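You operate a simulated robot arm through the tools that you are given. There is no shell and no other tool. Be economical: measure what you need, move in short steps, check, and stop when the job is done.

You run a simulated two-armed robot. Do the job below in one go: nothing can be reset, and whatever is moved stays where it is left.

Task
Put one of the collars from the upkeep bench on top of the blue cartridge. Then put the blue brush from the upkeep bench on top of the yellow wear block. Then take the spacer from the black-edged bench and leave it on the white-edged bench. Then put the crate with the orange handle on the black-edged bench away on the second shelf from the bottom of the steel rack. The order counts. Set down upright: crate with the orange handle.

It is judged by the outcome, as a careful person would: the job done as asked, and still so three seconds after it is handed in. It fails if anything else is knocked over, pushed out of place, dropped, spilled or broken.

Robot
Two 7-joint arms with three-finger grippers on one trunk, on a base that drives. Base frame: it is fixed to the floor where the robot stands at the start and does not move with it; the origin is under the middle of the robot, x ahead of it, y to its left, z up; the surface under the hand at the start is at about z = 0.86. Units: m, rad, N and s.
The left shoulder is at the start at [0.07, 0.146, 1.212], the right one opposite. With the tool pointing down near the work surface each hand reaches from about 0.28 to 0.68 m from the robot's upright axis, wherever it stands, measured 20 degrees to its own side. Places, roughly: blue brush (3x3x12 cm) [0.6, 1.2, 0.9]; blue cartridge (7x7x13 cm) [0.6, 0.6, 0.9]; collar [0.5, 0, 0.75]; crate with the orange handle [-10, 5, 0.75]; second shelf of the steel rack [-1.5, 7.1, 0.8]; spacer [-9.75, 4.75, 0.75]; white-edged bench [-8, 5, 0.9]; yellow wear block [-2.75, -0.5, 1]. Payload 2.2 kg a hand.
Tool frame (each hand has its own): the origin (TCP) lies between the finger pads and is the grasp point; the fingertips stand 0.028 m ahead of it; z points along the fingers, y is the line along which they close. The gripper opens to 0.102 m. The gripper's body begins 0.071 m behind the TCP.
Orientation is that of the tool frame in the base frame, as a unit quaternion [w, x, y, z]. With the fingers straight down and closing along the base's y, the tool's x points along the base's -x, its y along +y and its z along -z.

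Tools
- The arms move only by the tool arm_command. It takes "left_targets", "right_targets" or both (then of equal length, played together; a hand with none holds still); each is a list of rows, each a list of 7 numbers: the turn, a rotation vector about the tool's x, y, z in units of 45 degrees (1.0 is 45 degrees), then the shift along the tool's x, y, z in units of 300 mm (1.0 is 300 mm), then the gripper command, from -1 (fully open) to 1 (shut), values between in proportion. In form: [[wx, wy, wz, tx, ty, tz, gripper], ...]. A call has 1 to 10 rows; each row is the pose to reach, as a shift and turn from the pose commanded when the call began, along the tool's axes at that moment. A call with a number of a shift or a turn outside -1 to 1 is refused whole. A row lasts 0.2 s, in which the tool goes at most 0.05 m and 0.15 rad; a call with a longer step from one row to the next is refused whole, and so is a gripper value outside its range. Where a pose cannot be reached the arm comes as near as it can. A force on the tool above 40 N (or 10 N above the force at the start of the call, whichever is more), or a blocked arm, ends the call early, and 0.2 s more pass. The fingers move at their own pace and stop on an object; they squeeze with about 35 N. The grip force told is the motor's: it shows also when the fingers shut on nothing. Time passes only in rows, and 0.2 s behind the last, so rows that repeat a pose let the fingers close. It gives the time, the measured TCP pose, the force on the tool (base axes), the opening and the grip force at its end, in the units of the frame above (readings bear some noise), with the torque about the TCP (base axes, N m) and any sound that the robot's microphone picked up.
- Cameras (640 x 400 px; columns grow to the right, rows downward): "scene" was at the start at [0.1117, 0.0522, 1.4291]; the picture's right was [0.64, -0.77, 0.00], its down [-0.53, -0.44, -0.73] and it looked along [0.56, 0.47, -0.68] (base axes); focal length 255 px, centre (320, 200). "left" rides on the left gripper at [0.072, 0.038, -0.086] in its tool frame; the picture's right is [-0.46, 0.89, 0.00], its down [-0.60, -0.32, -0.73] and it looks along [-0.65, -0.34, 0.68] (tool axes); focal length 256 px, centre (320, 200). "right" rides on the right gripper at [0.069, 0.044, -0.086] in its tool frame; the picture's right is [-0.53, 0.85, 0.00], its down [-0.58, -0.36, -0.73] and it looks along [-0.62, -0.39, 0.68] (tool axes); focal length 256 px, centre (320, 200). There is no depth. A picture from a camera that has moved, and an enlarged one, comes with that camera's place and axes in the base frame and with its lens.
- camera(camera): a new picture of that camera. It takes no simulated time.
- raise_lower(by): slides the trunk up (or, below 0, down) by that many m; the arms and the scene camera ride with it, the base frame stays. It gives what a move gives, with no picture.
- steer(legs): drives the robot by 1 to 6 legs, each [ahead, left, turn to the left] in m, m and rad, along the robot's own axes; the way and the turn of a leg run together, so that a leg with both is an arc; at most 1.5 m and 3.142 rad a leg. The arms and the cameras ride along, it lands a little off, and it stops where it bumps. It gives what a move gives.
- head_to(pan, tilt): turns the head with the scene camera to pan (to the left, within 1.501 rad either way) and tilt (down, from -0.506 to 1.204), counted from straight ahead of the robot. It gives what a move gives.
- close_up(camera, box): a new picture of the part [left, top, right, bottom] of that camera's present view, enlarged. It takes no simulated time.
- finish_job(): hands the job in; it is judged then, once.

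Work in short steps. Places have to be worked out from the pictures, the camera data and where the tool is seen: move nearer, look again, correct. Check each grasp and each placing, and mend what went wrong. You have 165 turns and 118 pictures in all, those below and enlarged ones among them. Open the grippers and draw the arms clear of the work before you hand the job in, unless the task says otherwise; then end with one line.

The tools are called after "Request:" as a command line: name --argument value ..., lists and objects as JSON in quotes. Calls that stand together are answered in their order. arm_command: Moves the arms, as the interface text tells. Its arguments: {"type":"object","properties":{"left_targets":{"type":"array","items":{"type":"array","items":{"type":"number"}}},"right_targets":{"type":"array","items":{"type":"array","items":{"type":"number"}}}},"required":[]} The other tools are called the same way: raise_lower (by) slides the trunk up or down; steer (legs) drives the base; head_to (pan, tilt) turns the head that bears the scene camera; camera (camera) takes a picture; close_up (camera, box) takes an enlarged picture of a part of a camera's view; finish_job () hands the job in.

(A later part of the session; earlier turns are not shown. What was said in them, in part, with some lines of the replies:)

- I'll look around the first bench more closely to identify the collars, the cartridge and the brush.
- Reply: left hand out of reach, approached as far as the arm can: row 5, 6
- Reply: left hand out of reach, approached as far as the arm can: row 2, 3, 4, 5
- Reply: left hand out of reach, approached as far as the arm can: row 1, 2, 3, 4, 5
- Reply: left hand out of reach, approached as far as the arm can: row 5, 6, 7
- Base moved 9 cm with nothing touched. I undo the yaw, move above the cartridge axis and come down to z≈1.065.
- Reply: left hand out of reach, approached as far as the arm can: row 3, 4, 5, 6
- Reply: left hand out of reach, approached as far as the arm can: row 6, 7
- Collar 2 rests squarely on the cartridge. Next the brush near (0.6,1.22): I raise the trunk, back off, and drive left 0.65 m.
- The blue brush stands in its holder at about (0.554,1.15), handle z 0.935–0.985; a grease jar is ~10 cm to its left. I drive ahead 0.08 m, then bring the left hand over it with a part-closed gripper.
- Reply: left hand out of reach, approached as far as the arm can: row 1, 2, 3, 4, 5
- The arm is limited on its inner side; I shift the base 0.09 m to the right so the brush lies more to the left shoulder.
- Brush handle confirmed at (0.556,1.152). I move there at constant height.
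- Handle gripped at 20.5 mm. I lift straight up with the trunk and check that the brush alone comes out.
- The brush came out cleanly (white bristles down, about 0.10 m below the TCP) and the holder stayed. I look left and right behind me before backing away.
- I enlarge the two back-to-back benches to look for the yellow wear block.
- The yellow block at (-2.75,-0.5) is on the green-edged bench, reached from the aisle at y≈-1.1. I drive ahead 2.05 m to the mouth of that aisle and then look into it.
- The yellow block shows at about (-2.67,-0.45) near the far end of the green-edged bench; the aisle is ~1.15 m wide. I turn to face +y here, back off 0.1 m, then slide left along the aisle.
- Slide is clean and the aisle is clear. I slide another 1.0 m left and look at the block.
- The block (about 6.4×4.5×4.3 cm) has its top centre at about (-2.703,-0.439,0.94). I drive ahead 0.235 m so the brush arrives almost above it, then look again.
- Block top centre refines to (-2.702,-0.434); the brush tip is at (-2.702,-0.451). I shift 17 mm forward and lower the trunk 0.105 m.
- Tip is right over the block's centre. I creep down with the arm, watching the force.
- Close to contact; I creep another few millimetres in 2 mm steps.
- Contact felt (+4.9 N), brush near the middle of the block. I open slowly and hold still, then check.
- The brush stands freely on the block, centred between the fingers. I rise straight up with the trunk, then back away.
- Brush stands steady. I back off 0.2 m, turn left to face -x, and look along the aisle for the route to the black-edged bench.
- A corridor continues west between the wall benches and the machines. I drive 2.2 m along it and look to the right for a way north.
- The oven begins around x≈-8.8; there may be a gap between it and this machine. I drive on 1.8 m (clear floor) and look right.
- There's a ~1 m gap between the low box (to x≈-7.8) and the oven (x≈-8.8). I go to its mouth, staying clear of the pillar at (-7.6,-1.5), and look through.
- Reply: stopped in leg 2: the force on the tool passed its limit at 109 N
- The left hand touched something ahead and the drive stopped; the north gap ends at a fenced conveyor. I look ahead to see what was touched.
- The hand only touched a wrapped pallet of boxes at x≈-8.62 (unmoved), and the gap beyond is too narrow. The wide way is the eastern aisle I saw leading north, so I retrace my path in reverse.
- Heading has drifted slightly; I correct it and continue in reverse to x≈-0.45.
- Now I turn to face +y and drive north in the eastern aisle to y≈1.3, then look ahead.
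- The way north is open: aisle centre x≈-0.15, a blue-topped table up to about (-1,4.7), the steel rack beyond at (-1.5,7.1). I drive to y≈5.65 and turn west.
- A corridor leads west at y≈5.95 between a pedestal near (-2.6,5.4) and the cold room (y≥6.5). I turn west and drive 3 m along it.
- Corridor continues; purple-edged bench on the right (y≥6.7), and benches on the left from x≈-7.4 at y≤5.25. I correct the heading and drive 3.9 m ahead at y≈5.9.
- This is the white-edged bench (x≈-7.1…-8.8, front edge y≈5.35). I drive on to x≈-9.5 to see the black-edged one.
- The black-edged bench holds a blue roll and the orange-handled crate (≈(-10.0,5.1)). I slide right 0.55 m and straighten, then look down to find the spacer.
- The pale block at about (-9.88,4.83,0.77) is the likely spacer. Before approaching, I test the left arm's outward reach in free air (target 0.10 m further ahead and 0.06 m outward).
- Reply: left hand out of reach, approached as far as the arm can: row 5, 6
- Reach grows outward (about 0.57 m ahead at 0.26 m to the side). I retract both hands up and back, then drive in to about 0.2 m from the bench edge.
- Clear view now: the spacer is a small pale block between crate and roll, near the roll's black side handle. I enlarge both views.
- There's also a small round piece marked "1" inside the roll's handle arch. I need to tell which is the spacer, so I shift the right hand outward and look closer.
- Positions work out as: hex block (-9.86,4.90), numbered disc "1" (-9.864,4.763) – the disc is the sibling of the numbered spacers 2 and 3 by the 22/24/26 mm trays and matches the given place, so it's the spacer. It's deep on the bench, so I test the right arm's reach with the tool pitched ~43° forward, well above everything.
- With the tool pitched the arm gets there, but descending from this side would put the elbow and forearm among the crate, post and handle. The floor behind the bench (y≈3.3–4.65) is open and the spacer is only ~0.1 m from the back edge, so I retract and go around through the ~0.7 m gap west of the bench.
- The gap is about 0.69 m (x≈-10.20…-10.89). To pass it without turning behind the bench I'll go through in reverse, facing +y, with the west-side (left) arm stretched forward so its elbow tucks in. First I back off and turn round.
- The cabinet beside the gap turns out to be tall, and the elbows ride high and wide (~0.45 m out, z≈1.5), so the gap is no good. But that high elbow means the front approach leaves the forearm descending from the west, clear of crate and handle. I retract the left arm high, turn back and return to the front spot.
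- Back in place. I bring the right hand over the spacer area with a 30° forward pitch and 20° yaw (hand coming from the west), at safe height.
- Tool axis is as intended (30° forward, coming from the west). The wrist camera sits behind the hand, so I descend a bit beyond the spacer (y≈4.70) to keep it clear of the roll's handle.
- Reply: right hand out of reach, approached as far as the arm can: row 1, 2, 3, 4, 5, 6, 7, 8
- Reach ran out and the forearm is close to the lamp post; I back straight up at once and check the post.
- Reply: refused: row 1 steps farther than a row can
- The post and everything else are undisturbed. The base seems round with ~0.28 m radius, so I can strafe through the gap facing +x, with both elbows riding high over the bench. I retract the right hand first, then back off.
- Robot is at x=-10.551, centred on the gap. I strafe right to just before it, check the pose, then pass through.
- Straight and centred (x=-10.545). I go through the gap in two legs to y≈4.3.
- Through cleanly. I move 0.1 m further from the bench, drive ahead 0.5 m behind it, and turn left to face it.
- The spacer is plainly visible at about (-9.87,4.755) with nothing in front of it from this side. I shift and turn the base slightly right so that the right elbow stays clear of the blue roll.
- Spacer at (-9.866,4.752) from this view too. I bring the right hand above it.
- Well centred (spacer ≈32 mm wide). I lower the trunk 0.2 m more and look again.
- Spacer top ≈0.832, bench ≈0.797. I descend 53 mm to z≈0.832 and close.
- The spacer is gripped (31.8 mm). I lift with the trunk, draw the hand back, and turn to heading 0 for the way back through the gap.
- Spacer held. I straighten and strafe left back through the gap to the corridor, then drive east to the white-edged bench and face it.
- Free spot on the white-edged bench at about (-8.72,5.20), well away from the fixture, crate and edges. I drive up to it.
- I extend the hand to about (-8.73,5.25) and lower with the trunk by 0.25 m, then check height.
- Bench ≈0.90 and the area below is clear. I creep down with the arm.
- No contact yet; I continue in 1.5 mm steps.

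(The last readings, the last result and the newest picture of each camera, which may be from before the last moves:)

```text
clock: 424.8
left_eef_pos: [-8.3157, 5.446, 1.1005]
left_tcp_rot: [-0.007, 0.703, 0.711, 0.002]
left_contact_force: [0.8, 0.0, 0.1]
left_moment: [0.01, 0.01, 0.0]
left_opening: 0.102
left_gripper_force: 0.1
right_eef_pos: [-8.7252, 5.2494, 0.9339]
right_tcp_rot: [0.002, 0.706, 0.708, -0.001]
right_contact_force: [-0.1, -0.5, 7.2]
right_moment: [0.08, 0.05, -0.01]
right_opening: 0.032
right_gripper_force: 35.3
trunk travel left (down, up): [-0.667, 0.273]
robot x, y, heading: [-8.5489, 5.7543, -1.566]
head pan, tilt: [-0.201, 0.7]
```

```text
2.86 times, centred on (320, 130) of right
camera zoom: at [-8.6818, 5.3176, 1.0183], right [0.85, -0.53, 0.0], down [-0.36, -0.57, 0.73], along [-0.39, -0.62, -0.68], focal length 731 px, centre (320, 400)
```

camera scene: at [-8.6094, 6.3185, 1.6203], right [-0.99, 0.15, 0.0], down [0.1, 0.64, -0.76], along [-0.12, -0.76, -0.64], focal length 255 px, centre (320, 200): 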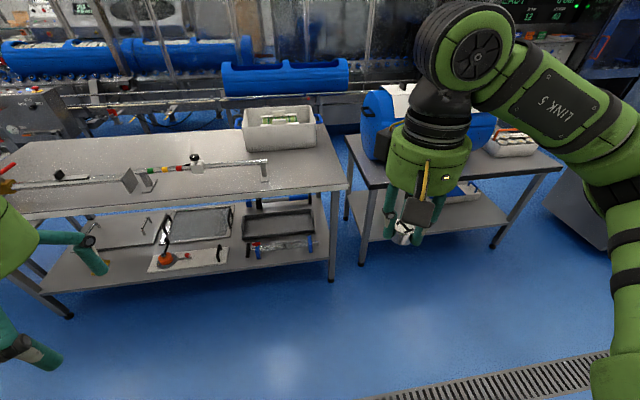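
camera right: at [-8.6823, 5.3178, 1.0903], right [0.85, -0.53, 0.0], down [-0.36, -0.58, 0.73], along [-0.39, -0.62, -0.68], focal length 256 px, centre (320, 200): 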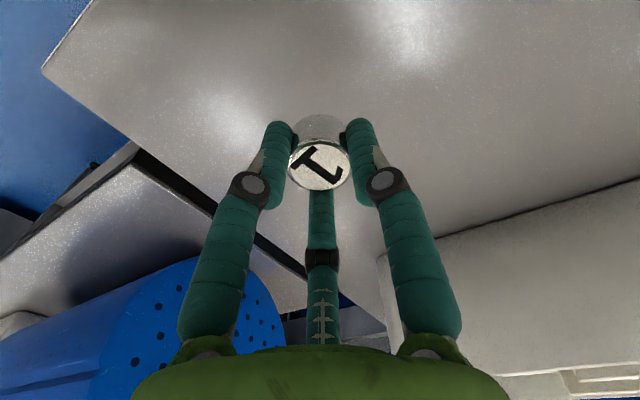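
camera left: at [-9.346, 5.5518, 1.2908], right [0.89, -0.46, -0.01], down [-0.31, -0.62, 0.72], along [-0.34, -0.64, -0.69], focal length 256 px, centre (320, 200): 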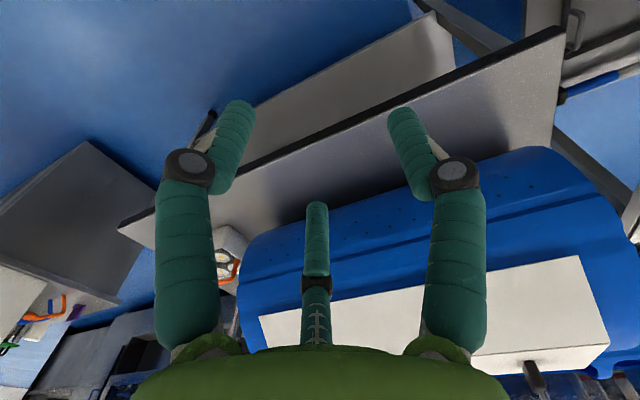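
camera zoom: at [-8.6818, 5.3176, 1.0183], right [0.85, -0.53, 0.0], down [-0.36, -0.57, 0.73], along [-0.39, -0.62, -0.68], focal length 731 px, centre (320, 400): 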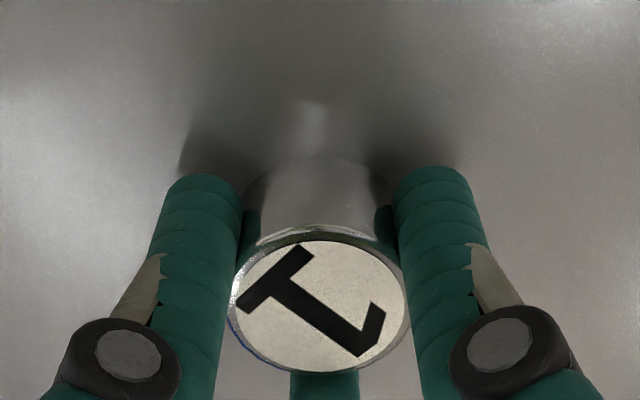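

Contact (+7 N). I open gently, rise with the trunk, and draw the hand back.

Request:
arm_command --right_targets '[[0, 0, 0, 0, 0, 0, 0.3], [0, 0, 0, 0, 0, 0, 0], [0, 0, 0, 0, 0, 0, -0.5], [0, 0, 0, 0, 0, 0, -0.5], [0, 0, 0, 0, 0, 0, -0.5]]'

Request:
raise_lower --by 0.27

Request:
arm_command --right_targets '[[0, 0, 0, 0.1, 0, -0.05, -1], [0, 0, 0, 0.2, 0, -0.12, -1], [0, 0, 0, 0.3, 0, -0.2, -1], [0, 0, 0, 0.4, 0, -0.3, -1], [0, 0, 0, 0.49, 0, -0.42, -1]]'

Request:
close_up --camera "right" --box '[240, 0, 440, 150]'

```text
clock: 426.0
left_eef_pos: [-8.3156, 5.4457, 1.1001]
left_tcp_rot: [-0.007, 0.703, 0.711, 0.003]
left_contact_force: [0.6, -0.2, 0.4]
left_moment: [0.0, 0.0, 0.0]
left_opening: 0.1021
left_gripper_force: 0.0
right_eef_pos: [-8.7252, 5.2491, 0.9308]
right_tcp_rot: [0.0, 0.707, 0.708, 0.0]
right_contact_force: [0.7, -0.5, -0.5]
right_moment: [0.01, 0.01, -0.02]
right_opening: 0.0768
right_gripper_force: 0.0
trunk travel left (down, up): [-0.667, 0.273]
robot x, y, heading: [-8.547, 5.7567, -1.569]
head pan, tilt: [-0.201, 0.7]
```

```text
clock: 428.8
left_eef_pos: [-8.3156, 5.4459, 1.3706]
left_tcp_rot: [-0.006, 0.702, 0.712, 0.002]
left_contact_force: [-0.2, -0.1, -0.4]
left_moment: [0.01, 0.01, 0.0]
left_opening: 0.102
left_gripper_force: 0.0
right_eef_pos: [-8.7266, 5.249, 1.201]
right_tcp_rot: [-0.001, 0.706, 0.708, 0.0]
right_contact_force: [0.1, 0.2, 0.1]
right_moment: [0.0, 0.0, -0.02]
right_opening: 0.0763
right_gripper_force: 0.1
trunk travel left (down, up): [-0.937, 0.003]
robot x, y, heading: [-8.5492, 5.7569, -1.57]
head pan, tilt: [-0.201, 0.7]
```

```text
clock: 430.0
left_eef_pos: [-8.3162, 5.4491, 1.3704]
left_tcp_rot: [-0.006, 0.703, 0.711, 0.002]
left_contact_force: [-0.8, 0.6, 0.4]
left_moment: [-0.02, 0.03, -0.02]
left_opening: 0.102
left_gripper_force: 0.1
right_eef_pos: [-8.7294, 5.399, 1.3282]
right_tcp_rot: [0.0, 0.706, 0.708, -0.001]
right_contact_force: [0.3, 0.5, -1.4]
right_moment: [-0.02, -0.03, 0.01]
right_opening: 0.1021
right_gripper_force: 0.1
trunk travel left (down, up): [-0.937, 0.003]
robot x, y, heading: [-8.549, 5.7541, -1.565]
head pan, tilt: [-0.201, 0.7]
```

```text
2.67 times, centred on (340, 75) of right
camera zoom: at [-8.6862, 5.4679, 1.413], right [0.85, -0.53, 0.0], down [-0.36, -0.58, 0.73], along [-0.39, -0.62, -0.68], focal length 683 px, centre (267, 533)
```

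zoom: 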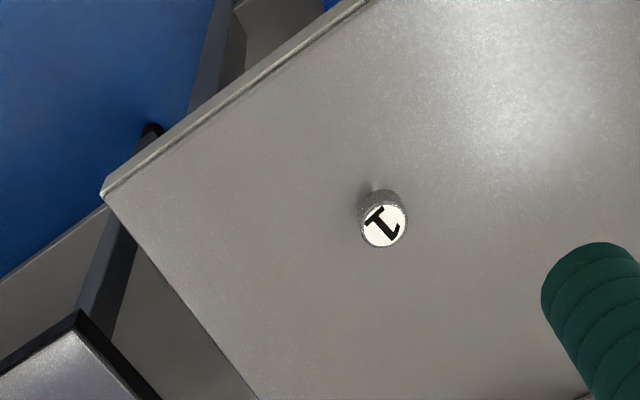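

The spacer stands upright on the white-edged bench. For the crate I'll grip its orange bar from the bench's west end (facing +x, bar running fore-aft), with the hand pitched forward so it can later go into the shelf. I return to the gap entrance.

Request:
steer --legs '[[-0.6, 0, 0], [0, 0, 1.567], [-1.0, 0, 0], [-1.0, 0, 0]]'

```text
clock: 446.8
left_eef_pos: [-10.247, 6.5221, 1.3693]
left_tcp_rot: [-0.007, -0.016, 1.0, -0.002]
left_contact_force: [0.7, -0.6, 0.2]
left_moment: [0.0, 0.03, 0.02]
left_opening: 0.1019
left_gripper_force: 0.1
right_eef_pos: [-10.1938, 6.1107, 1.3256]
right_tcp_rot: [-0.001, -0.008, 1.0, 0.0]
right_contact_force: [-0.5, 0.3, 0.4]
right_moment: [0.01, 0.01, -0.01]
right_opening: 0.1021
right_gripper_force: 0.0
trunk travel left (down, up): [-0.937, 0.003]
robot x, y, heading: [-10.557, 6.286, 0.022]
head pan, tilt: [-0.201, 0.7]
```

I tuck the right hand back and up, then strafe to y≈4.88 in the gap and look at the crate.

Request:
arm_command --right_targets '[[0, 0, 0, 0.1, -0.1, -0.05, -1], [0, 0, 0, 0.2, -0.2, -0.1, -1], [0, 0, 0, 0.25, -0.25, -0.15, -1]]'

Request:
steer --legs '[[0.01, -0.6, -0.022], [0, -0.78, 0]]'

Request:
head_to --pan 0.2 --tilt 0.9

Request:
camera --camera "scene"

Request:
camera --camera "left"

```text
clock: 447.6
left_eef_pos: [-10.2492, 6.5239, 1.3693]
left_tcp_rot: [-0.005, -0.015, 1.0, -0.003]
left_contact_force: [-1.0, 0.6, -0.2]
left_moment: [-0.01, 0.02, 0.0]
left_opening: 0.1019
left_gripper_force: 0.0
right_eef_pos: [-10.2689, 6.0342, 1.3755]
right_tcp_rot: [0.0, -0.01, 1.0, 0.002]
right_contact_force: [-0.1, -0.1, -0.7]
right_moment: [-0.04, -0.04, 0.02]
right_opening: 0.1021
right_gripper_force: 0.1
trunk travel left (down, up): [-0.937, 0.003]
robot x, y, heading: [-10.5565, 6.2825, 0.017]
head pan, tilt: [-0.201, 0.7]
```

```text
clock: 454.8
left_eef_pos: [-10.241, 5.1421, 1.3686]
left_tcp_rot: [-0.008, -0.006, 1.0, -0.004]
left_contact_force: [0.0, 1.0, 0.4]
left_moment: [0.0, 0.02, 0.0]
left_opening: 0.102
left_gripper_force: 0.1
right_eef_pos: [-10.2675, 4.6543, 1.3758]
right_tcp_rot: [0.0, 0.0, 1.0, 0.0]
right_contact_force: [-0.2, -0.6, -0.9]
right_moment: [-0.03, 0.02, -0.01]
right_opening: 0.102
right_gripper_force: 0.1
trunk travel left (down, up): [-0.937, 0.003]
robot x, y, heading: [-10.5516, 4.9096, 0.005]
head pan, tilt: [-0.201, 0.7]
```

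```text
clock: 455.7
left_eef_pos: [-10.2413, 5.1394, 1.3698]
left_tcp_rot: [-0.007, -0.006, 1.0, -0.002]
left_contact_force: [0.4, -0.2, -0.5]
left_moment: [0.02, 0.03, 0.02]
left_opening: 0.1022
left_gripper_force: 0.0
right_eef_pos: [-10.2673, 4.6518, 1.3746]
right_tcp_rot: [0.001, 0.0, 1.0, 0.001]
right_contact_force: [-0.3, 0.5, 0.9]
right_moment: [-0.03, 0.01, -0.01]
right_opening: 0.1017
right_gripper_force: 0.0
trunk travel left (down, up): [-0.937, 0.003]
robot x, y, heading: [-10.5519, 4.9062, 0.003]
head pan, tilt: [0.201, 0.901]
```

```text
15 pictures are left
camera scene: at [-10.4302, 4.9202, 1.6042], right [0.2, -0.98, 0.0], down [-0.77, -0.15, -0.62], along [0.61, 0.12, -0.78], focal length 255 px, centre (320, 200)
```

scene: 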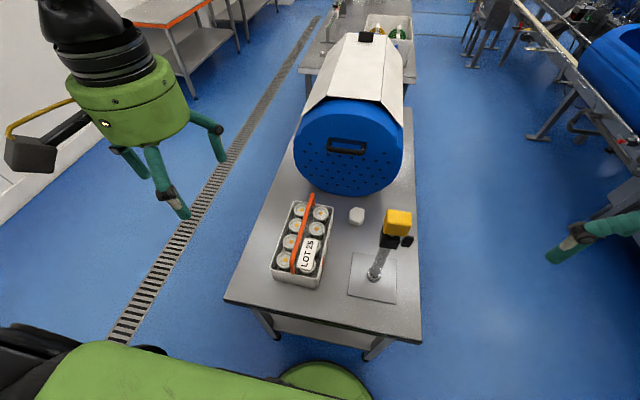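

```text
14 pictures are left
camera left: at [-10.3125, 5.177, 1.4571], right [0.45, 0.89, -0.01], down [0.62, -0.31, 0.72], along [0.64, -0.34, -0.69], focal length 256 px, centre (320, 200)
```

left: 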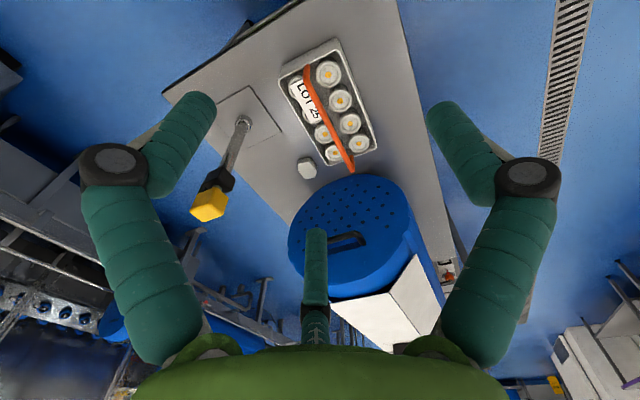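

Both views show the bar. I enlarge them to measure its ends.

Request:
close_up --camera "scene" --box '[250, 180, 350, 300]'

Request:
close_up --camera "left" --box '[260, 30, 390, 190]'

```text
3.33 times, centred on (300, 240) of scene
camera zoom: at [-10.4302, 4.9202, 1.6042], right [0.2, -0.98, 0.0], down [-0.77, -0.15, -0.62], along [0.61, 0.12, -0.78], focal length 849 px, centre (387, 67)
```

zoom: 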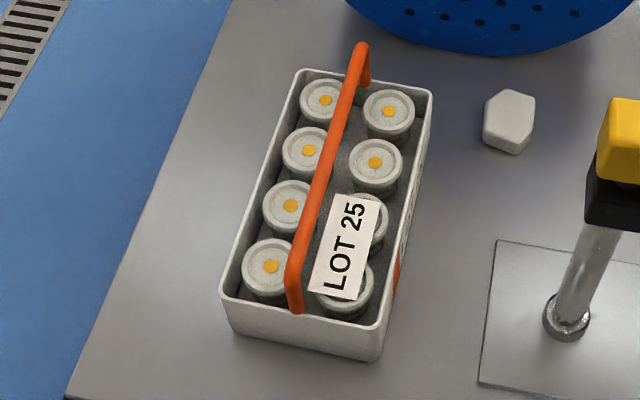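

```text
2.50 times, centred on (325, 110) of left
camera zoom: at [-10.3125, 5.177, 1.4571], right [0.45, 0.89, -0.01], down [0.62, -0.31, 0.72], along [0.64, -0.34, -0.69], focal length 640 px, centre (308, 425)
```

zoom: 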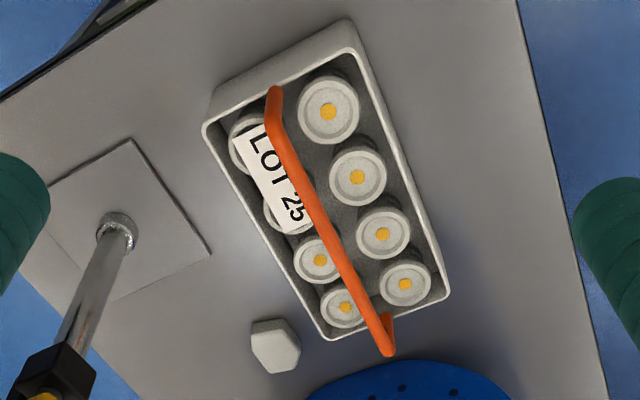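

Bar runs along x from -10.152 to -9.903 at y≈5.051, z≈0.953. I pitch the left hand 44° forward and bring it above the bar's middle.

Request:
arm_command --left_targets '[[0, -0.163, 0, -0.1, -0.04, 0.05, -0.4], [0, -0.327, 0, -0.22, -0.09, 0.12, -0.4], [0, -0.49, 0, -0.34, -0.14, 0.2, -0.4], [0, -0.653, 0, -0.46, -0.19, 0.3, -0.4], [0, -0.817, 0, -0.58, -0.24, 0.4, -0.4], [0, -0.98, 0, -0.703, -0.293, 0.48, -0.4], [0, -0.98, 0, -0.703, -0.293, 0.567, -0.4], [0, -0.98, 0, -0.703, -0.293, 0.567, -0.4]]'

Request:
raise_lower --by -0.14

Request:
camera --camera "scene"

```text
clock: 457.5
left_eef_pos: [-10.0313, 5.0514, 1.1968]
left_tcp_rot: [0.369, -0.006, 0.929, -0.001]
left_contact_force: [0.4, 0.1, 0.9]
left_moment: [-0.01, 0.02, -0.01]
left_opening: 0.0711
left_gripper_force: 0.1
right_eef_pos: [-10.2684, 4.652, 1.3747]
right_tcp_rot: [0.001, 0.0, 1.0, 0.0]
right_contact_force: [-0.6, 0.2, 0.1]
right_moment: [0.02, -0.01, 0.0]
right_opening: 0.1022
right_gripper_force: 0.1
trunk travel left (down, up): [-0.937, 0.003]
robot x, y, heading: [-10.5541, 4.9069, -0.002]
head pan, tilt: [0.201, 0.901]
```

```text
clock: 459.1
left_eef_pos: [-10.0304, 5.0513, 1.0576]
left_tcp_rot: [0.369, -0.007, 0.929, 0.0]
left_contact_force: [0.0, -0.8, 0.3]
left_moment: [-0.03, 0.02, -0.01]
left_opening: 0.0717
left_gripper_force: 0.1
right_eef_pos: [-10.2677, 4.6522, 1.2358]
right_tcp_rot: [0.0, 0.0, 1.0, 0.001]
right_contact_force: [-0.7, 0.2, 0.7]
right_moment: [-0.01, 0.03, 0.0]
right_opening: 0.1019
right_gripper_force: 0.1
trunk travel left (down, up): [-0.797, 0.143]
robot x, y, heading: [-10.5543, 4.9029, 0.002]
head pan, tilt: [0.201, 0.901]
```

```text
11 pictures are left
camera scene: at [-10.4303, 4.9208, 1.4642], right [0.2, -0.98, 0.0], down [-0.77, -0.16, -0.62], along [0.61, 0.12, -0.78], focal length 255 px, centre (320, 200)
```

scene: 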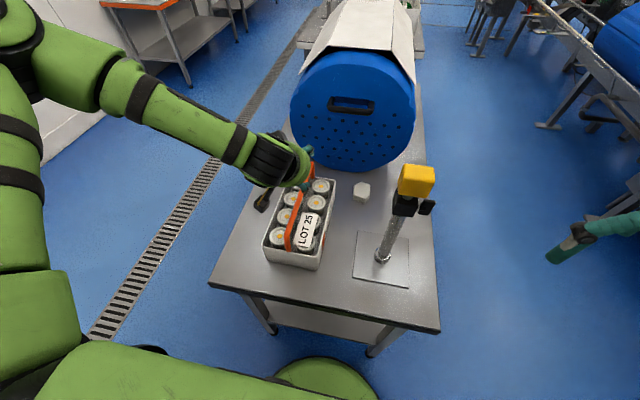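

Hand is over the bar's middle. I lower another 0.1 m and take one look along the fingers before closing.

Request:
raise_lower --by -0.1

Request:
camera --camera "left"

```text
clock: 460.5
left_eef_pos: [-10.0305, 5.0513, 0.9583]
left_tcp_rot: [0.37, -0.007, 0.929, -0.001]
left_contact_force: [0.0, 0.3, 0.3]
left_moment: [0.02, 0.0, 0.03]
left_opening: 0.0712
left_gripper_force: 0.1
right_eef_pos: [-10.2681, 4.6518, 1.1346]
right_tcp_rot: [0.0, 0.0, 1.0, 0.0]
right_contact_force: [0.7, -0.3, 0.3]
right_moment: [0.01, 0.0, 0.01]
right_opening: 0.1021
right_gripper_force: 0.0
trunk travel left (down, up): [-0.697, 0.243]
robot x, y, heading: [-10.553, 4.9091, 0.004]
head pan, tilt: [0.201, 0.901]
```

```text
10 pictures are left
camera left: at [-10.1427, 5.0882, 0.9706], right [0.33, 0.89, 0.31], down [-0.06, -0.31, 0.95], along [0.94, -0.33, -0.05], focal length 256 px, centre (320, 200)
```

left: 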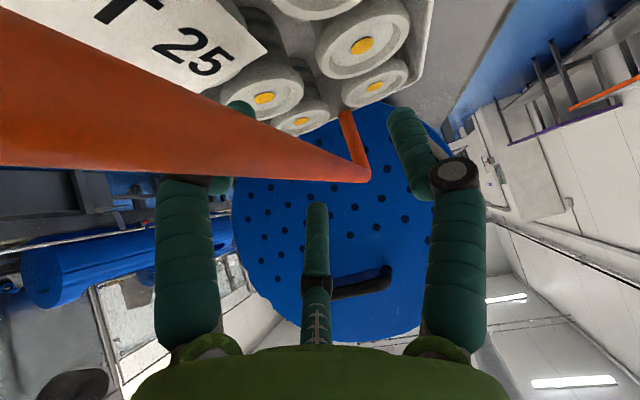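

The bar passes through the grasp point, about 8 mm low. I lower 8 mm and close.

Request:
raise_lower --by -0.008

Request:
arm_command --left_targets '[[0, 0, 0, 0, 0, 0, 0.2], [0, 0, 0, 0, 0, 0, 0.6], [0, 0, 0, 0, 0, 0, 1], [0, 0, 0, 0, 0, 0, 1], [0, 0, 0, 0, 0, 0, 1]]'

Request:
raise_lower --by 0.03

Request:
close_up --camera "scene" --box '[220, 110, 380, 300]'

```text
clock: 461.1
left_eef_pos: [-10.0293, 5.0528, 0.9482]
left_tcp_rot: [0.369, -0.007, 0.929, 0.0]
left_contact_force: [0.0, -0.4, 0.7]
left_moment: [-0.02, 0.01, -0.01]
left_opening: 0.0711
left_gripper_force: 0.1
right_eef_pos: [-10.2668, 4.6523, 1.1261]
right_tcp_rot: [0.0, 0.0, 1.0, 0.001]
right_contact_force: [-0.1, 0.1, -0.4]
right_moment: [-0.02, 0.02, 0.0]
right_opening: 0.102
right_gripper_force: 0.1
trunk travel left (down, up): [-0.689, 0.251]
robot x, y, heading: [-10.5498, 4.9054, -0.001]
head pan, tilt: [0.201, 0.901]
```

```text
clock: 462.2
left_eef_pos: [-10.0288, 5.0503, 0.9509]
left_tcp_rot: [0.371, -0.006, 0.929, 0.0]
left_contact_force: [3.5, -1.2, 4.1]
left_moment: [-0.02, -0.32, -0.87]
left_opening: 0.0219
left_gripper_force: 34.7
right_eef_pos: [-10.2674, 4.6526, 1.1265]
right_tcp_rot: [-0.001, 0.0, 1.0, 0.001]
right_contact_force: [0.2, 0.0, 0.4]
right_moment: [-0.03, 0.0, -0.03]
right_opening: 0.1021
right_gripper_force: 0.1
trunk travel left (down, up): [-0.689, 0.251]
robot x, y, heading: [-10.5558, 4.907, 0.002]
head pan, tilt: [0.201, 0.901]
```

```text
clock: 463.0
left_eef_pos: [-10.0295, 5.0532, 0.9766]
left_tcp_rot: [0.366, -0.006, 0.931, -0.001]
left_contact_force: [-0.3, 0.6, -14.6]
left_moment: [-0.03, 0.1, 0.0]
left_opening: 0.0211
left_gripper_force: 35.1
right_eef_pos: [-10.2648, 4.6511, 1.156]
right_tcp_rot: [0.0, 0.0, 1.0, 0.001]
right_contact_force: [-0.2, 0.1, -0.2]
right_moment: [-0.02, 0.01, -0.01]
right_opening: 0.102
right_gripper_force: 0.1
trunk travel left (down, up): [-0.719, 0.221]
robot x, y, heading: [-10.5493, 4.9064, -0.004]
head pan, tilt: [0.201, 0.901]
```

```text
2.11 times, centred on (300, 205) of scene
camera zoom: at [-10.428, 4.921, 1.3859], right [0.2, -0.98, 0.0], down [-0.77, -0.16, -0.62], along [0.61, 0.12, -0.78], focal length 536 px, centre (362, 190)
```

zoom: 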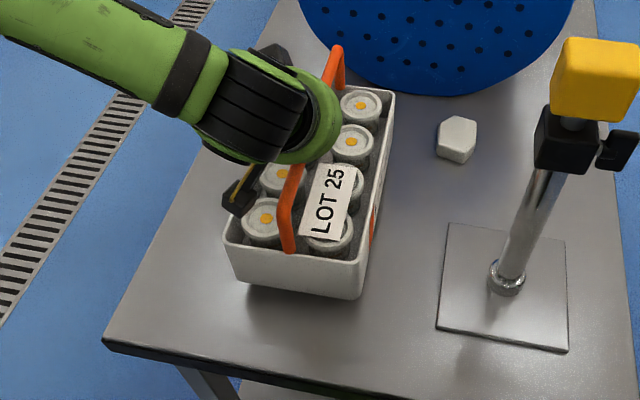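

Crate is lifted level (≈1.45 kg, negligible torque). I raise fully, strafe left out of the gap into the corridor, and check the pose.

Request:
raise_lower --by 0.215

Request:
steer --legs '[[0, 0.6, 0.0], [0, 0.6, 0]]'

Request:
steer --legs '[[1.2, 0, 0], [1.2, 0, 0]]'

```text
clock: 465.3
left_eef_pos: [-10.0268, 5.0527, 1.1923]
left_tcp_rot: [0.368, -0.007, 0.93, -0.001]
left_contact_force: [-0.2, 1.6, -15.5]
left_moment: [-0.04, 0.13, -0.01]
left_opening: 0.0213
left_gripper_force: 35.5
right_eef_pos: [-10.2635, 4.6526, 1.3717]
right_tcp_rot: [-0.001, 0.0, 1.0, 0.0]
right_contact_force: [-0.1, -0.4, -0.7]
right_moment: [-0.05, -0.02, 0.03]
right_opening: 0.1024
right_gripper_force: 0.1
trunk travel left (down, up): [-0.934, 0.006]
robot x, y, heading: [-10.5532, 4.9043, 0.003]
head pan, tilt: [0.201, 0.901]
```

```text
clock: 471.8
left_eef_pos: [-10.0264, 6.2818, 1.1933]
left_tcp_rot: [0.368, -0.011, 0.93, 0.002]
left_contact_force: [0.7, -0.6, -15.2]
left_moment: [-0.08, 0.09, 0.0]
left_opening: 0.0209
left_gripper_force: 35.1
right_eef_pos: [-10.2601, 5.8801, 1.3715]
right_tcp_rot: [0.0, -0.006, 1.0, 0.001]
right_contact_force: [0.3, -0.6, 0.8]
right_moment: [0.04, 0.0, 0.02]
right_opening: 0.1019
right_gripper_force: 0.1
trunk travel left (down, up): [-0.934, 0.006]
robot x, y, heading: [-10.55, 6.1287, 0.014]
head pan, tilt: [0.201, 0.901]
```

```text
clock: 483.6
left_eef_pos: [-7.6238, 6.2866, 1.1924]
left_tcp_rot: [0.368, -0.003, 0.93, -0.002]
left_contact_force: [-1.0, -0.4, -15.0]
left_moment: [-0.08, 0.09, -0.04]
left_opening: 0.0213
left_gripper_force: 35.2
right_eef_pos: [-7.8635, 5.8886, 1.3723]
right_tcp_rot: [0.0, 0.004, 1.0, 0.0]
right_contact_force: [0.0, -0.3, -0.3]
right_moment: [-0.03, 0.0, -0.02]
right_opening: 0.102
right_gripper_force: 0.0
trunk travel left (down, up): [-0.934, 0.006]
robot x, y, heading: [-8.1493, 6.1437, -0.006]
head pan, tilt: [0.201, 0.901]
```

Crate steady. I continue east, easing to y≈5.9.

Request:
steer --legs '[[1.25, -0.1, 0], [1.25, -0.1, 0], [1.25, -0.05, 0]]'

```text
clock: 501.9
left_eef_pos: [-3.8446, 5.8823, 1.1925]
left_tcp_rot: [0.367, 0.026, 0.93, -0.014]
left_contact_force: [0.2, -0.7, -14.8]
left_moment: [-0.04, 0.08, 0.0]
left_opening: 0.0213
left_gripper_force: 35.0
right_eef_pos: [-4.1091, 5.4997, 1.3725]
right_tcp_rot: [0.0, 0.034, 0.999, 0.001]
right_contact_force: [-0.1, 0.5, 0.2]
right_moment: [0.0, -0.04, 0.03]
right_opening: 0.1021
right_gripper_force: 0.1
trunk travel left (down, up): [-0.934, 0.006]
robot x, y, heading: [-4.3747, 5.7747, -0.07]
head pan, tilt: [0.201, 0.901]
```

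I straighten, drive past the cold room to x≈-2.0, and look at the rack.

Request:
steer --legs '[[0.8, 0.13, 0.07], [1.5, 0, 0]]'

Request:
head_to --pan 0.9 --tilt 0.5

Request:
camera --camera "scene"

```text
clock: 513.1
left_eef_pos: [-1.5762, 6.0014, 1.193]
left_tcp_rot: [0.367, -0.002, 0.93, -0.002]
left_contact_force: [-0.2, 0.4, -14.8]
left_moment: [-0.04, 0.09, -0.01]
left_opening: 0.0215
left_gripper_force: 34.6
right_eef_pos: [-1.8164, 5.6038, 1.3721]
right_tcp_rot: [0.0, 0.004, 1.0, 0.001]
right_contact_force: [0.3, 1.1, -1.0]
right_moment: [0.01, -0.03, -0.01]
right_opening: 0.1022
right_gripper_force: 0.1
trunk travel left (down, up): [-0.934, 0.006]
robot x, y, heading: [-2.0989, 5.8602, -0.012]
head pan, tilt: [0.201, 0.901]
```

```text
clock: 514.2
left_eef_pos: [-1.5753, 6.0014, 1.1911]
left_tcp_rot: [0.365, -0.002, 0.931, -0.002]
left_contact_force: [-0.6, -1.0, -14.3]
left_moment: [-0.06, 0.07, -0.01]
left_opening: 0.0213
left_gripper_force: 35.4
right_eef_pos: [-1.8139, 5.6038, 1.3725]
right_tcp_rot: [0.0, 0.005, 1.0, 0.0]
right_contact_force: [-0.3, -0.4, -0.2]
right_moment: [0.0, 0.0, 0.02]
right_opening: 0.1021
right_gripper_force: 0.0
trunk travel left (down, up): [-0.934, 0.006]
robot x, y, heading: [-2.0989, 5.865, -0.011]
head pan, tilt: [0.901, 0.499]
```

```text
8 pictures are left
camera scene: at [-1.9908, 5.9308, 1.6347], right [0.78, -0.63, 0.0], down [-0.3, -0.37, -0.88], along [0.55, 0.68, -0.48], focal length 255 px, centre (320, 200)
```

scene: 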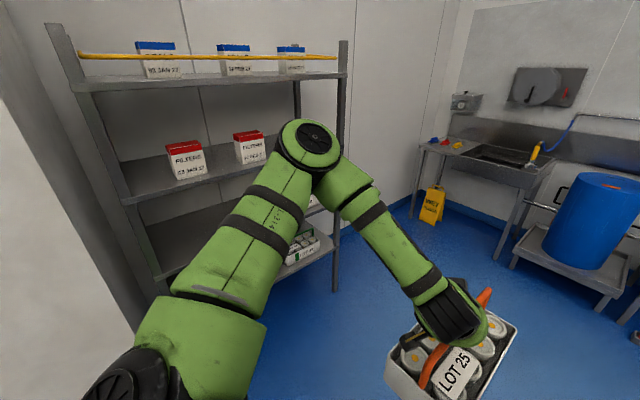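

The rack spans x≈-2.04…-0.98, front y≈6.97; shelves at z≈0.46, 0.83, 1.2, 1.57 – the second is at 0.83 and looks empty on the left. I move to x≈-1.5 and turn to face it.

Request:
steer --legs '[[0.6, 0, 0.01], [0, 0, 1.57]]'

Request:
head_to --pan -0.2 --tilt 0.45

Request:
camera --camera "scene"

```text
clock: 521.3
left_eef_pos: [-1.6229, 6.3843, 1.192]
left_tcp_rot: [0.265, -0.649, 0.667, 0.253]
left_contact_force: [0.4, -0.2, -14.9]
left_moment: [-0.09, -0.04, 0.0]
left_opening: 0.0215
left_gripper_force: 35.0
right_eef_pos: [-1.2335, 6.1329, 1.3714]
right_tcp_rot: [-0.001, -0.692, 0.722, 0.0]
right_contact_force: [-0.5, -0.9, -0.2]
right_moment: [-0.02, 0.03, -0.01]
right_opening: 0.102
right_gripper_force: 0.1
trunk travel left (down, up): [-0.934, 0.006]
robot x, y, heading: [-1.4985, 5.8593, 1.531]
head pan, tilt: [0.901, 0.499]
```

```text
clock: 522.7
left_eef_pos: [-1.6222, 6.3849, 1.1915]
left_tcp_rot: [0.265, -0.649, 0.666, 0.253]
left_contact_force: [-0.1, -0.8, -14.7]
left_moment: [-0.11, -0.08, 0.01]
left_opening: 0.0213
left_gripper_force: 35.2
right_eef_pos: [-1.2322, 6.1336, 1.3723]
right_tcp_rot: [0.0, -0.692, 0.721, -0.001]
right_contact_force: [0.6, -0.1, 0.5]
right_moment: [-0.03, 0.05, 0.01]
right_opening: 0.1021
right_gripper_force: 0.1
trunk travel left (down, up): [-0.934, 0.006]
robot x, y, heading: [-1.499, 5.8547, 1.536]
head pan, tilt: [-0.201, 0.45]
```

```text
7 pictures are left
camera scene: at [-1.4769, 5.9982, 1.6392], right [0.97, -0.24, 0.0], down [-0.1, -0.42, -0.9], along [0.21, 0.87, -0.44], focal length 255 px, centre (320, 200)
```

scene: 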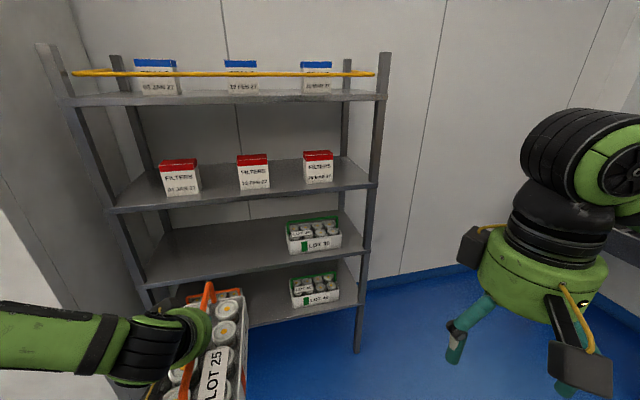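

The second shelf (z≈0.81, front y≈6.98, ~0.44 deep) is free to the left of a green crate; the shelf above is at ≈1.18. I straighten, lower so the crate bottom is ≈2–3 cm above shelf level, and move up to just before the rack for a check.

Request:
arm_command --right_targets '[[0, 0, 0, 0.1, 0, 0, -1], [0, 0, 0, 0.2, 0, 0, -1]]'

Request:
steer --legs '[[0.43, 0, 0.035]]'

Request:
raise_lower --by -0.195

Request:
head_to --pan 0.5 --tilt 0.65

Request:
camera --camera "scene"

```text
clock: 523.3
left_eef_pos: [-1.6225, 6.3823, 1.1927]
left_tcp_rot: [0.266, -0.648, 0.667, 0.254]
left_contact_force: [0.6, -0.5, -13.9]
left_moment: [-0.13, -0.06, 0.0]
left_opening: 0.0215
left_gripper_force: 34.8
right_eef_pos: [-1.2317, 6.0718, 1.3714]
right_tcp_rot: [0.0, -0.693, 0.721, 0.0]
right_contact_force: [0.3, 0.5, -0.9]
right_moment: [0.0, -0.01, -0.02]
right_opening: 0.1019
right_gripper_force: 0.0
trunk travel left (down, up): [-0.934, 0.006]
robot x, y, heading: [-1.5015, 5.856, 1.53]
head pan, tilt: [-0.201, 0.45]
```

```text
clock: 525.9
left_eef_pos: [-1.6306, 6.803, 1.1924]
left_tcp_rot: [-0.26, 0.66, -0.655, -0.258]
left_contact_force: [0.6, -1.2, -14.6]
left_moment: [-0.09, -0.05, 0.01]
left_opening: 0.0215
left_gripper_force: 35.3
right_eef_pos: [-1.2294, 6.5064, 1.3704]
right_tcp_rot: [0.001, -0.706, 0.708, 0.0]
right_contact_force: [-0.2, -0.5, 0.3]
right_moment: [0.01, 0.01, 0.01]
right_opening: 0.1021
right_gripper_force: 0.0
trunk travel left (down, up): [-0.934, 0.006]
robot x, y, heading: [-1.4883, 6.2822, 1.562]
head pan, tilt: [-0.201, 0.45]
```

```text
clock: 528.0
left_eef_pos: [-1.6306, 6.8046, 0.9956]
left_tcp_rot: [-0.259, 0.661, -0.656, -0.257]
left_contact_force: [0.2, 0.0, -13.2]
left_moment: [-0.12, -0.04, 0.04]
left_opening: 0.0215
left_gripper_force: 34.8
right_eef_pos: [-1.2308, 6.5087, 1.1753]
right_tcp_rot: [-0.001, -0.706, 0.708, 0.0]
right_contact_force: [-0.5, 0.0, -0.7]
right_moment: [-0.01, 0.0, -0.05]
right_opening: 0.1019
right_gripper_force: 0.0
trunk travel left (down, up): [-0.739, 0.201]
robot x, y, heading: [-1.4869, 6.2831, 1.564]
head pan, tilt: [-0.201, 0.45]
```

```text
clock: 529.1
left_eef_pos: [-1.6311, 6.8041, 0.9965]
left_tcp_rot: [-0.26, 0.661, -0.656, -0.257]
left_contact_force: [-1.2, 0.2, -14.9]
left_moment: [-0.09, 0.0, -0.05]
left_opening: 0.0214
left_gripper_force: 34.8
right_eef_pos: [-1.2298, 6.5084, 1.1774]
right_tcp_rot: [0.0, -0.706, 0.708, 0.0]
right_contact_force: [-0.9, 1.2, 0.4]
right_moment: [0.01, 0.02, -0.01]
right_opening: 0.1019
right_gripper_force: 0.0
trunk travel left (down, up): [-0.739, 0.201]
robot x, y, heading: [-1.4862, 6.2796, 1.567]
head pan, tilt: [0.499, 0.649]
```

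```text
6 pictures are left
camera scene: at [-1.5314, 6.41, 1.4264], right [0.88, 0.47, 0.0], down [0.29, -0.53, -0.8], along [-0.38, 0.7, -0.61], focal length 255 px, centre (320, 200)
```

scene: 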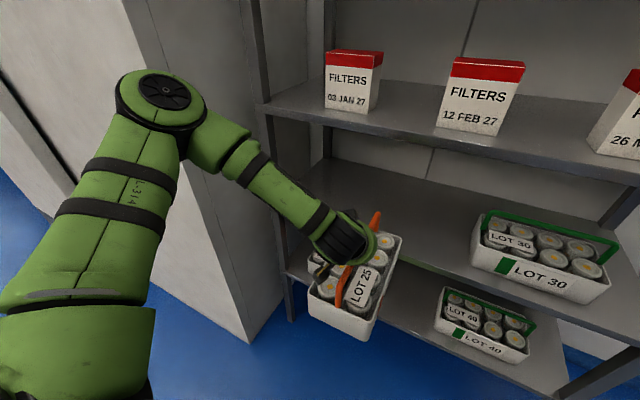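

Shelf 2 top ≈0.81, underside of shelf 3 ≈1.17. The left elbow would come close to the left post, so I shift 0.12 m right and extend the arm 0.12 m instead of driving as far in.

Request:
steer --legs '[[0, -0.12, 0]]'

Request:
arm_command --left_targets '[[0, 0, 0, -0.07, 0, 0.07, 1], [0, 0, 0, -0.14, 0, 0.135, 1], [0, 0, 0, -0.21, 0, 0.205, 1], [0, 0, 0, -0.288, 0, 0.278, 1], [0, 0, 0, -0.288, 0, 0.278, 1]]'

Request:
camera --camera "scene"

```text
clock: 530.3
left_eef_pos: [-1.509, 6.8046, 0.9963]
left_tcp_rot: [-0.26, 0.66, -0.657, -0.256]
left_contact_force: [-1.1, 0.4, -14.7]
left_moment: [-0.09, -0.01, -0.04]
left_opening: 0.0214
left_gripper_force: 34.7
right_eef_pos: [-1.1101, 6.5076, 1.1771]
right_tcp_rot: [0.0, -0.703, 0.711, -0.001]
right_contact_force: [-0.2, 0.4, 0.2]
right_moment: [-0.01, 0.02, -0.01]
right_opening: 0.102
right_gripper_force: 0.0
trunk travel left (down, up): [-0.739, 0.201]
robot x, y, heading: [-1.3645, 6.278, 1.562]
head pan, tilt: [0.499, 0.649]
```

```text
clock: 531.5
left_eef_pos: [-1.5279, 6.9074, 1.0062]
left_tcp_rot: [-0.259, 0.66, -0.657, -0.256]
left_contact_force: [-0.6, -0.1, -14.9]
left_moment: [-0.08, -0.11, -0.01]
left_opening: 0.0213
left_gripper_force: 34.5
left hand out of reach, approached as far as the arm can: row 3, 4, 5
right_eef_pos: [-1.1077, 6.5064, 1.1765]
right_tcp_rot: [0.0, -0.703, 0.711, -0.001]
right_contact_force: [0.6, -0.2, 0.6]
right_moment: [-0.01, 0.04, 0.0]
right_opening: 0.1023
right_gripper_force: 0.1
trunk travel left (down, up): [-0.739, 0.201]
robot x, y, heading: [-1.366, 6.2809, 1.56]
head pan, tilt: [0.499, 0.649]
```

```text
5 pictures are left
camera scene: at [-1.4093, 6.4093, 1.4264], right [0.88, 0.47, 0.0], down [0.28, -0.54, -0.8], along [-0.37, 0.7, -0.61], focal length 255 px, centre (320, 200)
```

scene: 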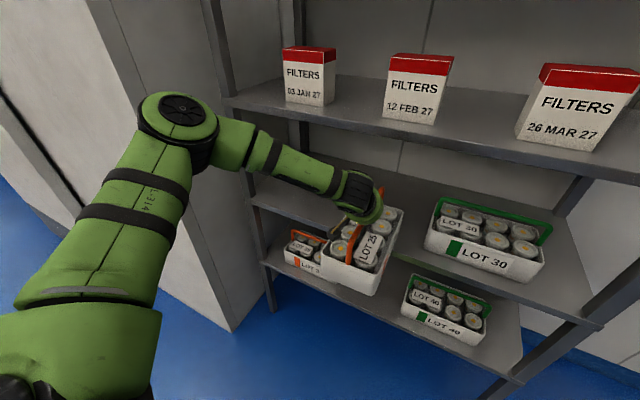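

Crate is entering the bay with room above and below. I drive ahead 0.125 m at this height.

Request:
steer --legs '[[0.125, 0, 0.008]]'

Request:
raise_lower --by -0.03

Request:
camera --camera "scene"

```text
clock: 532.8
left_eef_pos: [-1.5334, 7.0266, 1.0087]
left_tcp_rot: [-0.259, 0.662, -0.654, -0.257]
left_contact_force: [0.7, -0.5, -14.8]
left_moment: [-0.11, -0.06, 0.0]
left_opening: 0.0213
left_gripper_force: 35.1
right_eef_pos: [-1.1082, 6.6291, 1.1769]
right_tcp_rot: [0.0, 0.707, -0.707, -0.001]
right_contact_force: [-0.8, -0.1, 0.0]
right_moment: [0.03, 0.01, 0.0]
right_opening: 0.1024
right_gripper_force: 0.1
trunk travel left (down, up): [-0.739, 0.201]
robot x, y, heading: [-1.3657, 6.4027, 1.572]
head pan, tilt: [0.499, 0.649]
```

```text
clock: 533.7
left_eef_pos: [-1.5329, 7.0309, 0.9921]
left_tcp_rot: [-0.269, 0.66, -0.65, -0.266]
left_contact_force: [-2.0, -4.9, 5.0]
left_moment: [-0.04, -0.01, 0.09]
left_opening: 0.0213
left_gripper_force: 35.4
right_eef_pos: [-1.108, 6.6268, 1.1471]
right_tcp_rot: [0.001, -0.707, 0.707, 0.001]
right_contact_force: [0.0, 0.0, -0.2]
right_moment: [-0.03, -0.01, -0.02]
right_opening: 0.1019
right_gripper_force: 0.1
trunk travel left (down, up): [-0.71, 0.23]
robot x, y, heading: [-1.3655, 6.3994, 1.571]
head pan, tilt: [0.499, 0.649]
stopped: the force on the tool passed its limit at 41 N (the readings are from after the stop); the commanded pose is now the measured one
```

```text
4 pictures are left
camera scene: at [-1.4091, 6.5258, 1.3974], right [0.88, 0.48, 0.0], down [0.29, -0.53, -0.8], along [-0.38, 0.7, -0.6], focal length 255 px, centre (320, 200)
```

scene: 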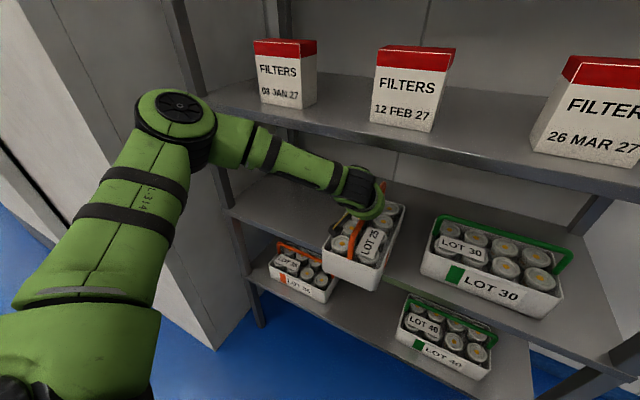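

The crate rests on the shelf (load transferred at TCP z=0.992, shelf ≈0.84), its centre ~5 cm inside the front edge. I open the fingers slowly while holding still, then check.

Request:
arm_command --left_targets '[[0, 0, 0, 0, 0, 0, 0.5], [0, 0, 0, 0, 0, 0, 0.4], [0, 0, 0, 0, 0, 0, 0.2], [0, 0, 0, 0, 0, 0, -0.1], [0, 0, 0, 0, 0, 0, -0.5], [0, 0, 0, 0, 0, 0, -0.5]]'

Request:
camera --camera "scene"

```text
clock: 535.1
left_eef_pos: [-1.5326, 7.0309, 0.9888]
left_tcp_rot: [-0.267, 0.66, -0.65, -0.265]
left_contact_force: [-0.6, -0.3, -0.1]
left_moment: [0.01, -0.01, 0.03]
left_opening: 0.0767
left_gripper_force: 0.0
right_eef_pos: [-1.1086, 6.6287, 1.1477]
right_tcp_rot: [0.0, -0.707, 0.707, 0.0]
right_contact_force: [0.1, -0.3, -0.3]
right_moment: [-0.05, 0.01, 0.01]
right_opening: 0.1021
right_gripper_force: 0.0
trunk travel left (down, up): [-0.71, 0.23]
robot x, y, heading: [-1.364, 6.3993, 1.565]
head pan, tilt: [0.499, 0.649]
```

```text
3 pictures are left
camera scene: at [-1.4093, 6.5286, 1.3974], right [0.88, 0.48, 0.0], down [0.29, -0.53, -0.8], along [-0.38, 0.7, -0.6], focal length 255 px, centre (320, 200)
```

scene: 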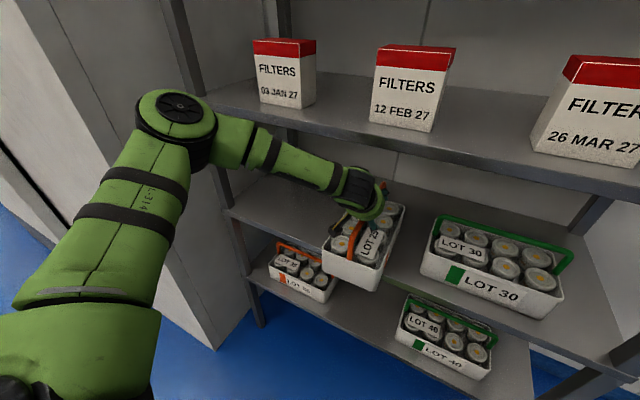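

The crate stays put and level after release. It overhangs the front edge a little, so I withdraw along the hand's axis, then will push it further in with closed fingers.

Request:
arm_command --left_targets '[[0, 0, 0, 0, 0, -0.125, -0.5], [0, 0, 0, 0, 0, -0.25, -0.5], [0, 0, 0, 0, 0, -0.375, -0.5], [0, 0, 0, 0, 0, -0.5, -0.5], [0, 0, 0, 0.08, 0, -0.58, -0.5], [0, 0, 0, 0.16, 0, -0.65, 1], [0, 0, 0, 0.232, 0, -0.725, 1], [0, 0, 0, 0.232, 0, -0.725, 1]]'

Request:
camera --camera "scene"

```text
clock: 536.9
left_eef_pos: [-1.5289, 6.8389, 1.0973]
left_tcp_rot: [-0.266, 0.661, -0.65, -0.265]
left_contact_force: [-0.4, 0.2, 0.0]
left_moment: [0.01, -0.02, -0.01]
left_opening: 0.0022
left_gripper_force: 30.8
left hand out of reach, approached as far as the arm can: row 7, 8
right_eef_pos: [-1.1083, 6.6298, 1.147]
right_tcp_rot: [0.001, 0.707, -0.707, 0.0]
right_contact_force: [0.4, -0.4, -0.9]
right_moment: [-0.03, 0.01, -0.01]
right_opening: 0.1021
right_gripper_force: 0.1
trunk travel left (down, up): [-0.71, 0.23]
robot x, y, heading: [-1.3647, 6.4065, 1.567]
head pan, tilt: [0.499, 0.649]
```

```text
2 pictures are left
camera scene: at [-1.4092, 6.5295, 1.3973], right [0.88, 0.48, 0.0], down [0.29, -0.53, -0.8], along [-0.38, 0.7, -0.61], focal length 255 px, centre (320, 200)
```

scene: 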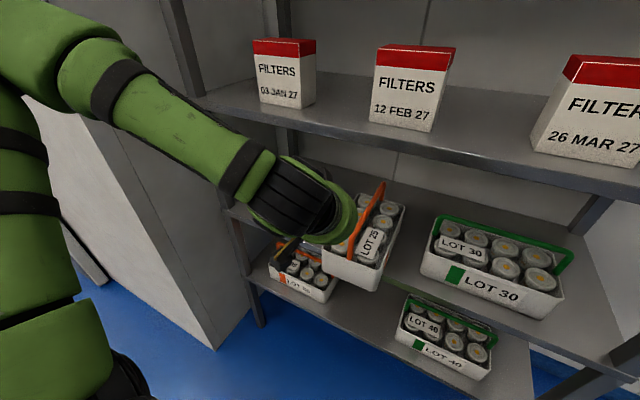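

Crate is stable; its near wall is at y≈6.90–6.92. I lower the closed fingers in front of it to z≈0.90.

Request:
arm_command --left_targets '[[0, 0, 0, 0.1, 0, 0.09, 1], [0, 0, 0, 0.2, 0, 0.18, 1], [0, 0, 0, 0.3, 0, 0.275, 1], [0, 0, 0, 0.4, 0, 0.37, 1], [0, 0, 0, 0.485, 0, 0.458, 1], [0, 0, 0, 0.485, 0, 0.458, 1]]'

```text
clock: 538.3
left_eef_pos: [-1.5371, 6.8282, 0.9039]
left_tcp_rot: [-0.267, 0.66, -0.65, -0.265]
left_contact_force: [0.6, -0.1, 0.1]
left_moment: [0.0, 0.03, -0.02]
left_opening: 0.0024
left_gripper_force: 31.4
left hand out of reach, approached as far as the arm can: row 1, 2, 3, 4, 5, 6
right_eef_pos: [-1.1072, 6.6287, 1.1469]
right_tcp_rot: [0.0, 0.708, -0.707, -0.001]
right_contact_force: [0.3, -0.1, -0.6]
right_moment: [0.01, 0.02, 0.0]
right_opening: 0.102
right_gripper_force: 0.0
trunk travel left (down, up): [-0.71, 0.23]
robot x, y, heading: [-1.3653, 6.4052, 1.57]
head pan, tilt: [0.499, 0.649]
```

Fingertips are ~5 cm in front of the crate wall at mid-height. I push forward with the arm.

Request:
arm_command --left_targets '[[0, 0, 0, -0.06, 0, 0.058, 1], [0, 0, 0, -0.12, 0, 0.116, 1], [0, 0, 0, -0.18, 0, 0.174, 1], [0, 0, 0, -0.24, 0, 0.232, 1], [0, 0, 0, -0.3, 0, 0.29, 1], [0, 0, 0, -0.36, 0, 0.347, 1], [0, 0, 0, -0.36, 0, 0.347, 1]]'

```text
clock: 539.9
left_eef_pos: [-1.5498, 6.9744, 0.9162]
left_tcp_rot: [-0.268, 0.659, -0.651, -0.265]
left_contact_force: [-0.9, -0.6, -0.8]
left_moment: [-0.02, -0.01, 0.0]
left_opening: 0.0021
left_gripper_force: 31.2
left hand out of reach, approached as far as the arm can: row 5, 6, 7
right_eef_pos: [-1.1076, 6.6277, 1.1459]
right_tcp_rot: [0.0, -0.707, 0.707, 0.001]
right_contact_force: [-0.9, -0.2, -0.2]
right_moment: [0.01, 0.01, -0.02]
right_opening: 0.1018
right_gripper_force: 0.0
trunk travel left (down, up): [-0.71, 0.23]
robot x, y, heading: [-1.3648, 6.405, 1.576]
head pan, tilt: [0.499, 0.649]
```

Pushed to y≈7.0 with no excess force. I pull straight back and look.

Request:
arm_command --left_targets '[[0, 0, 0, 0.06, 0, -0.058, 1], [0, 0, 0, 0.12, 0, -0.116, 1], [0, 0, 0, 0.18, 0, -0.174, 1], [0, 0, 0, 0.24, 0, -0.232, 1], [0, 0, 0, 0.34, 0, -0.33, 1], [0, 0, 0, 0.43, 0, -0.42, 1]]'

Request:
steer --legs '[[-0.3, 0, 0]]'

Request:
camera --camera "scene"

```text
clock: 541.3
left_eef_pos: [-1.5413, 6.8236, 0.9013]
left_tcp_rot: [-0.267, 0.659, -0.651, -0.264]
left_contact_force: [0.8, 0.3, -0.1]
left_moment: [-0.02, 0.03, 0.0]
left_opening: 0.0018
left_gripper_force: 31.7
left hand out of reach, approached as far as the arm can: row 6
right_eef_pos: [-1.1052, 6.6298, 1.1464]
right_tcp_rot: [0.001, 0.707, -0.707, -0.001]
right_contact_force: [0.3, -0.8, 0.1]
right_moment: [-0.02, 0.02, -0.01]
right_opening: 0.1021
right_gripper_force: 0.1
trunk travel left (down, up): [-0.71, 0.23]
robot x, y, heading: [-1.3657, 6.4019, 1.572]
head pan, tilt: [0.499, 0.649]
```

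```text
clock: 543.4
left_eef_pos: [-1.5418, 6.5277, 0.9002]
left_tcp_rot: [-0.268, 0.658, -0.652, -0.264]
left_contact_force: [-0.7, 0.4, 0.2]
left_moment: [0.02, 0.0, -0.02]
left_opening: 0.0021
left_gripper_force: 31.1
right_eef_pos: [-1.1088, 6.3323, 1.148]
right_tcp_rot: [-0.001, -0.705, 0.709, 0.001]
right_contact_force: [0.0, 0.1, -0.3]
right_moment: [0.01, -0.02, -0.02]
right_opening: 0.1022
right_gripper_force: 0.1
trunk travel left (down, up): [-0.71, 0.23]
robot x, y, heading: [-1.3683, 6.1048, 1.567]
head pan, tilt: [0.499, 0.649]
```

```text
1 pictures are left
camera scene: at [-1.4098, 6.2337, 1.3973], right [0.88, 0.47, 0.0], down [0.29, -0.53, -0.8], along [-0.38, 0.7, -0.61], focal length 255 px, centre (320, 200)
```

scene: 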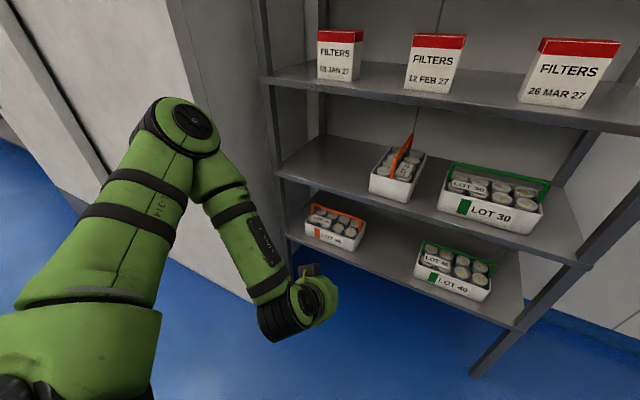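

The crate stands upright, fully on the second shelf, beside LOT 30 and nothing else has moved. I open the left gripper, back off a bit more and hand in.

Request:
arm_command --left_targets '[[0, 0, 0, 0, 0, 0, -1], [0, 0, 0, 0, 0, 0, -1], [0, 0, 0, 0, 0, 0, -1]]'

Request:
steer --legs '[[-0.2, 0, 0]]'

Request:
finish_job

```text
clock: 544.1
left_eef_pos: [-1.5418, 6.5273, 0.9012]
left_tcp_rot: [-0.268, 0.658, -0.652, -0.265]
left_contact_force: [0.6, -0.5, 0.3]
left_moment: [0.01, -0.01, 0.0]
left_opening: 0.1022
left_gripper_force: 0.1
right_eef_pos: [-1.1088, 6.3313, 1.1472]
right_tcp_rot: [0.0, -0.706, 0.708, 0.001]
right_contact_force: [0.1, 0.1, -0.1]
right_moment: [0.02, 0.02, 0.02]
right_opening: 0.1019
right_gripper_force: 0.0
trunk travel left (down, up): [-0.71, 0.23]
robot x, y, heading: [-1.3697, 6.1086, 1.566]
head pan, tilt: [0.499, 0.649]
```

```text
clock: 545.8
left_eef_pos: [-1.5429, 6.3269, 0.8997]
left_tcp_rot: [-0.267, 0.658, -0.653, -0.263]
left_contact_force: [0.3, -0.1, -0.5]
left_moment: [-0.01, -0.01, -0.01]
left_opening: 0.102
left_gripper_force: 0.0
right_eef_pos: [-1.1104, 6.1315, 1.1469]
right_tcp_rot: [-0.001, -0.704, 0.71, 0.001]
right_contact_force: [-0.1, -0.4, 0.8]
right_moment: [0.0, 0.0, 0.01]
right_opening: 0.1021
right_gripper_force: 0.0
trunk travel left (down, up): [-0.71, 0.23]
robot x, y, heading: [-1.3679, 5.9071, 1.562]
head pan, tilt: [0.499, 0.649]
```

```text
The job is handed in.
```

All four steps are done in order and handed in: collar 2 on the blue cartridge, blue brush standing on the yellow wear block, disc "1" (the piece I judged to be the spacer) on the white-edged bench, and the orange-handled crate upright on the rack's second shelf; the left hand bumped a wrapped pallet of boxes once on the way (109 N) and it did not look moved.
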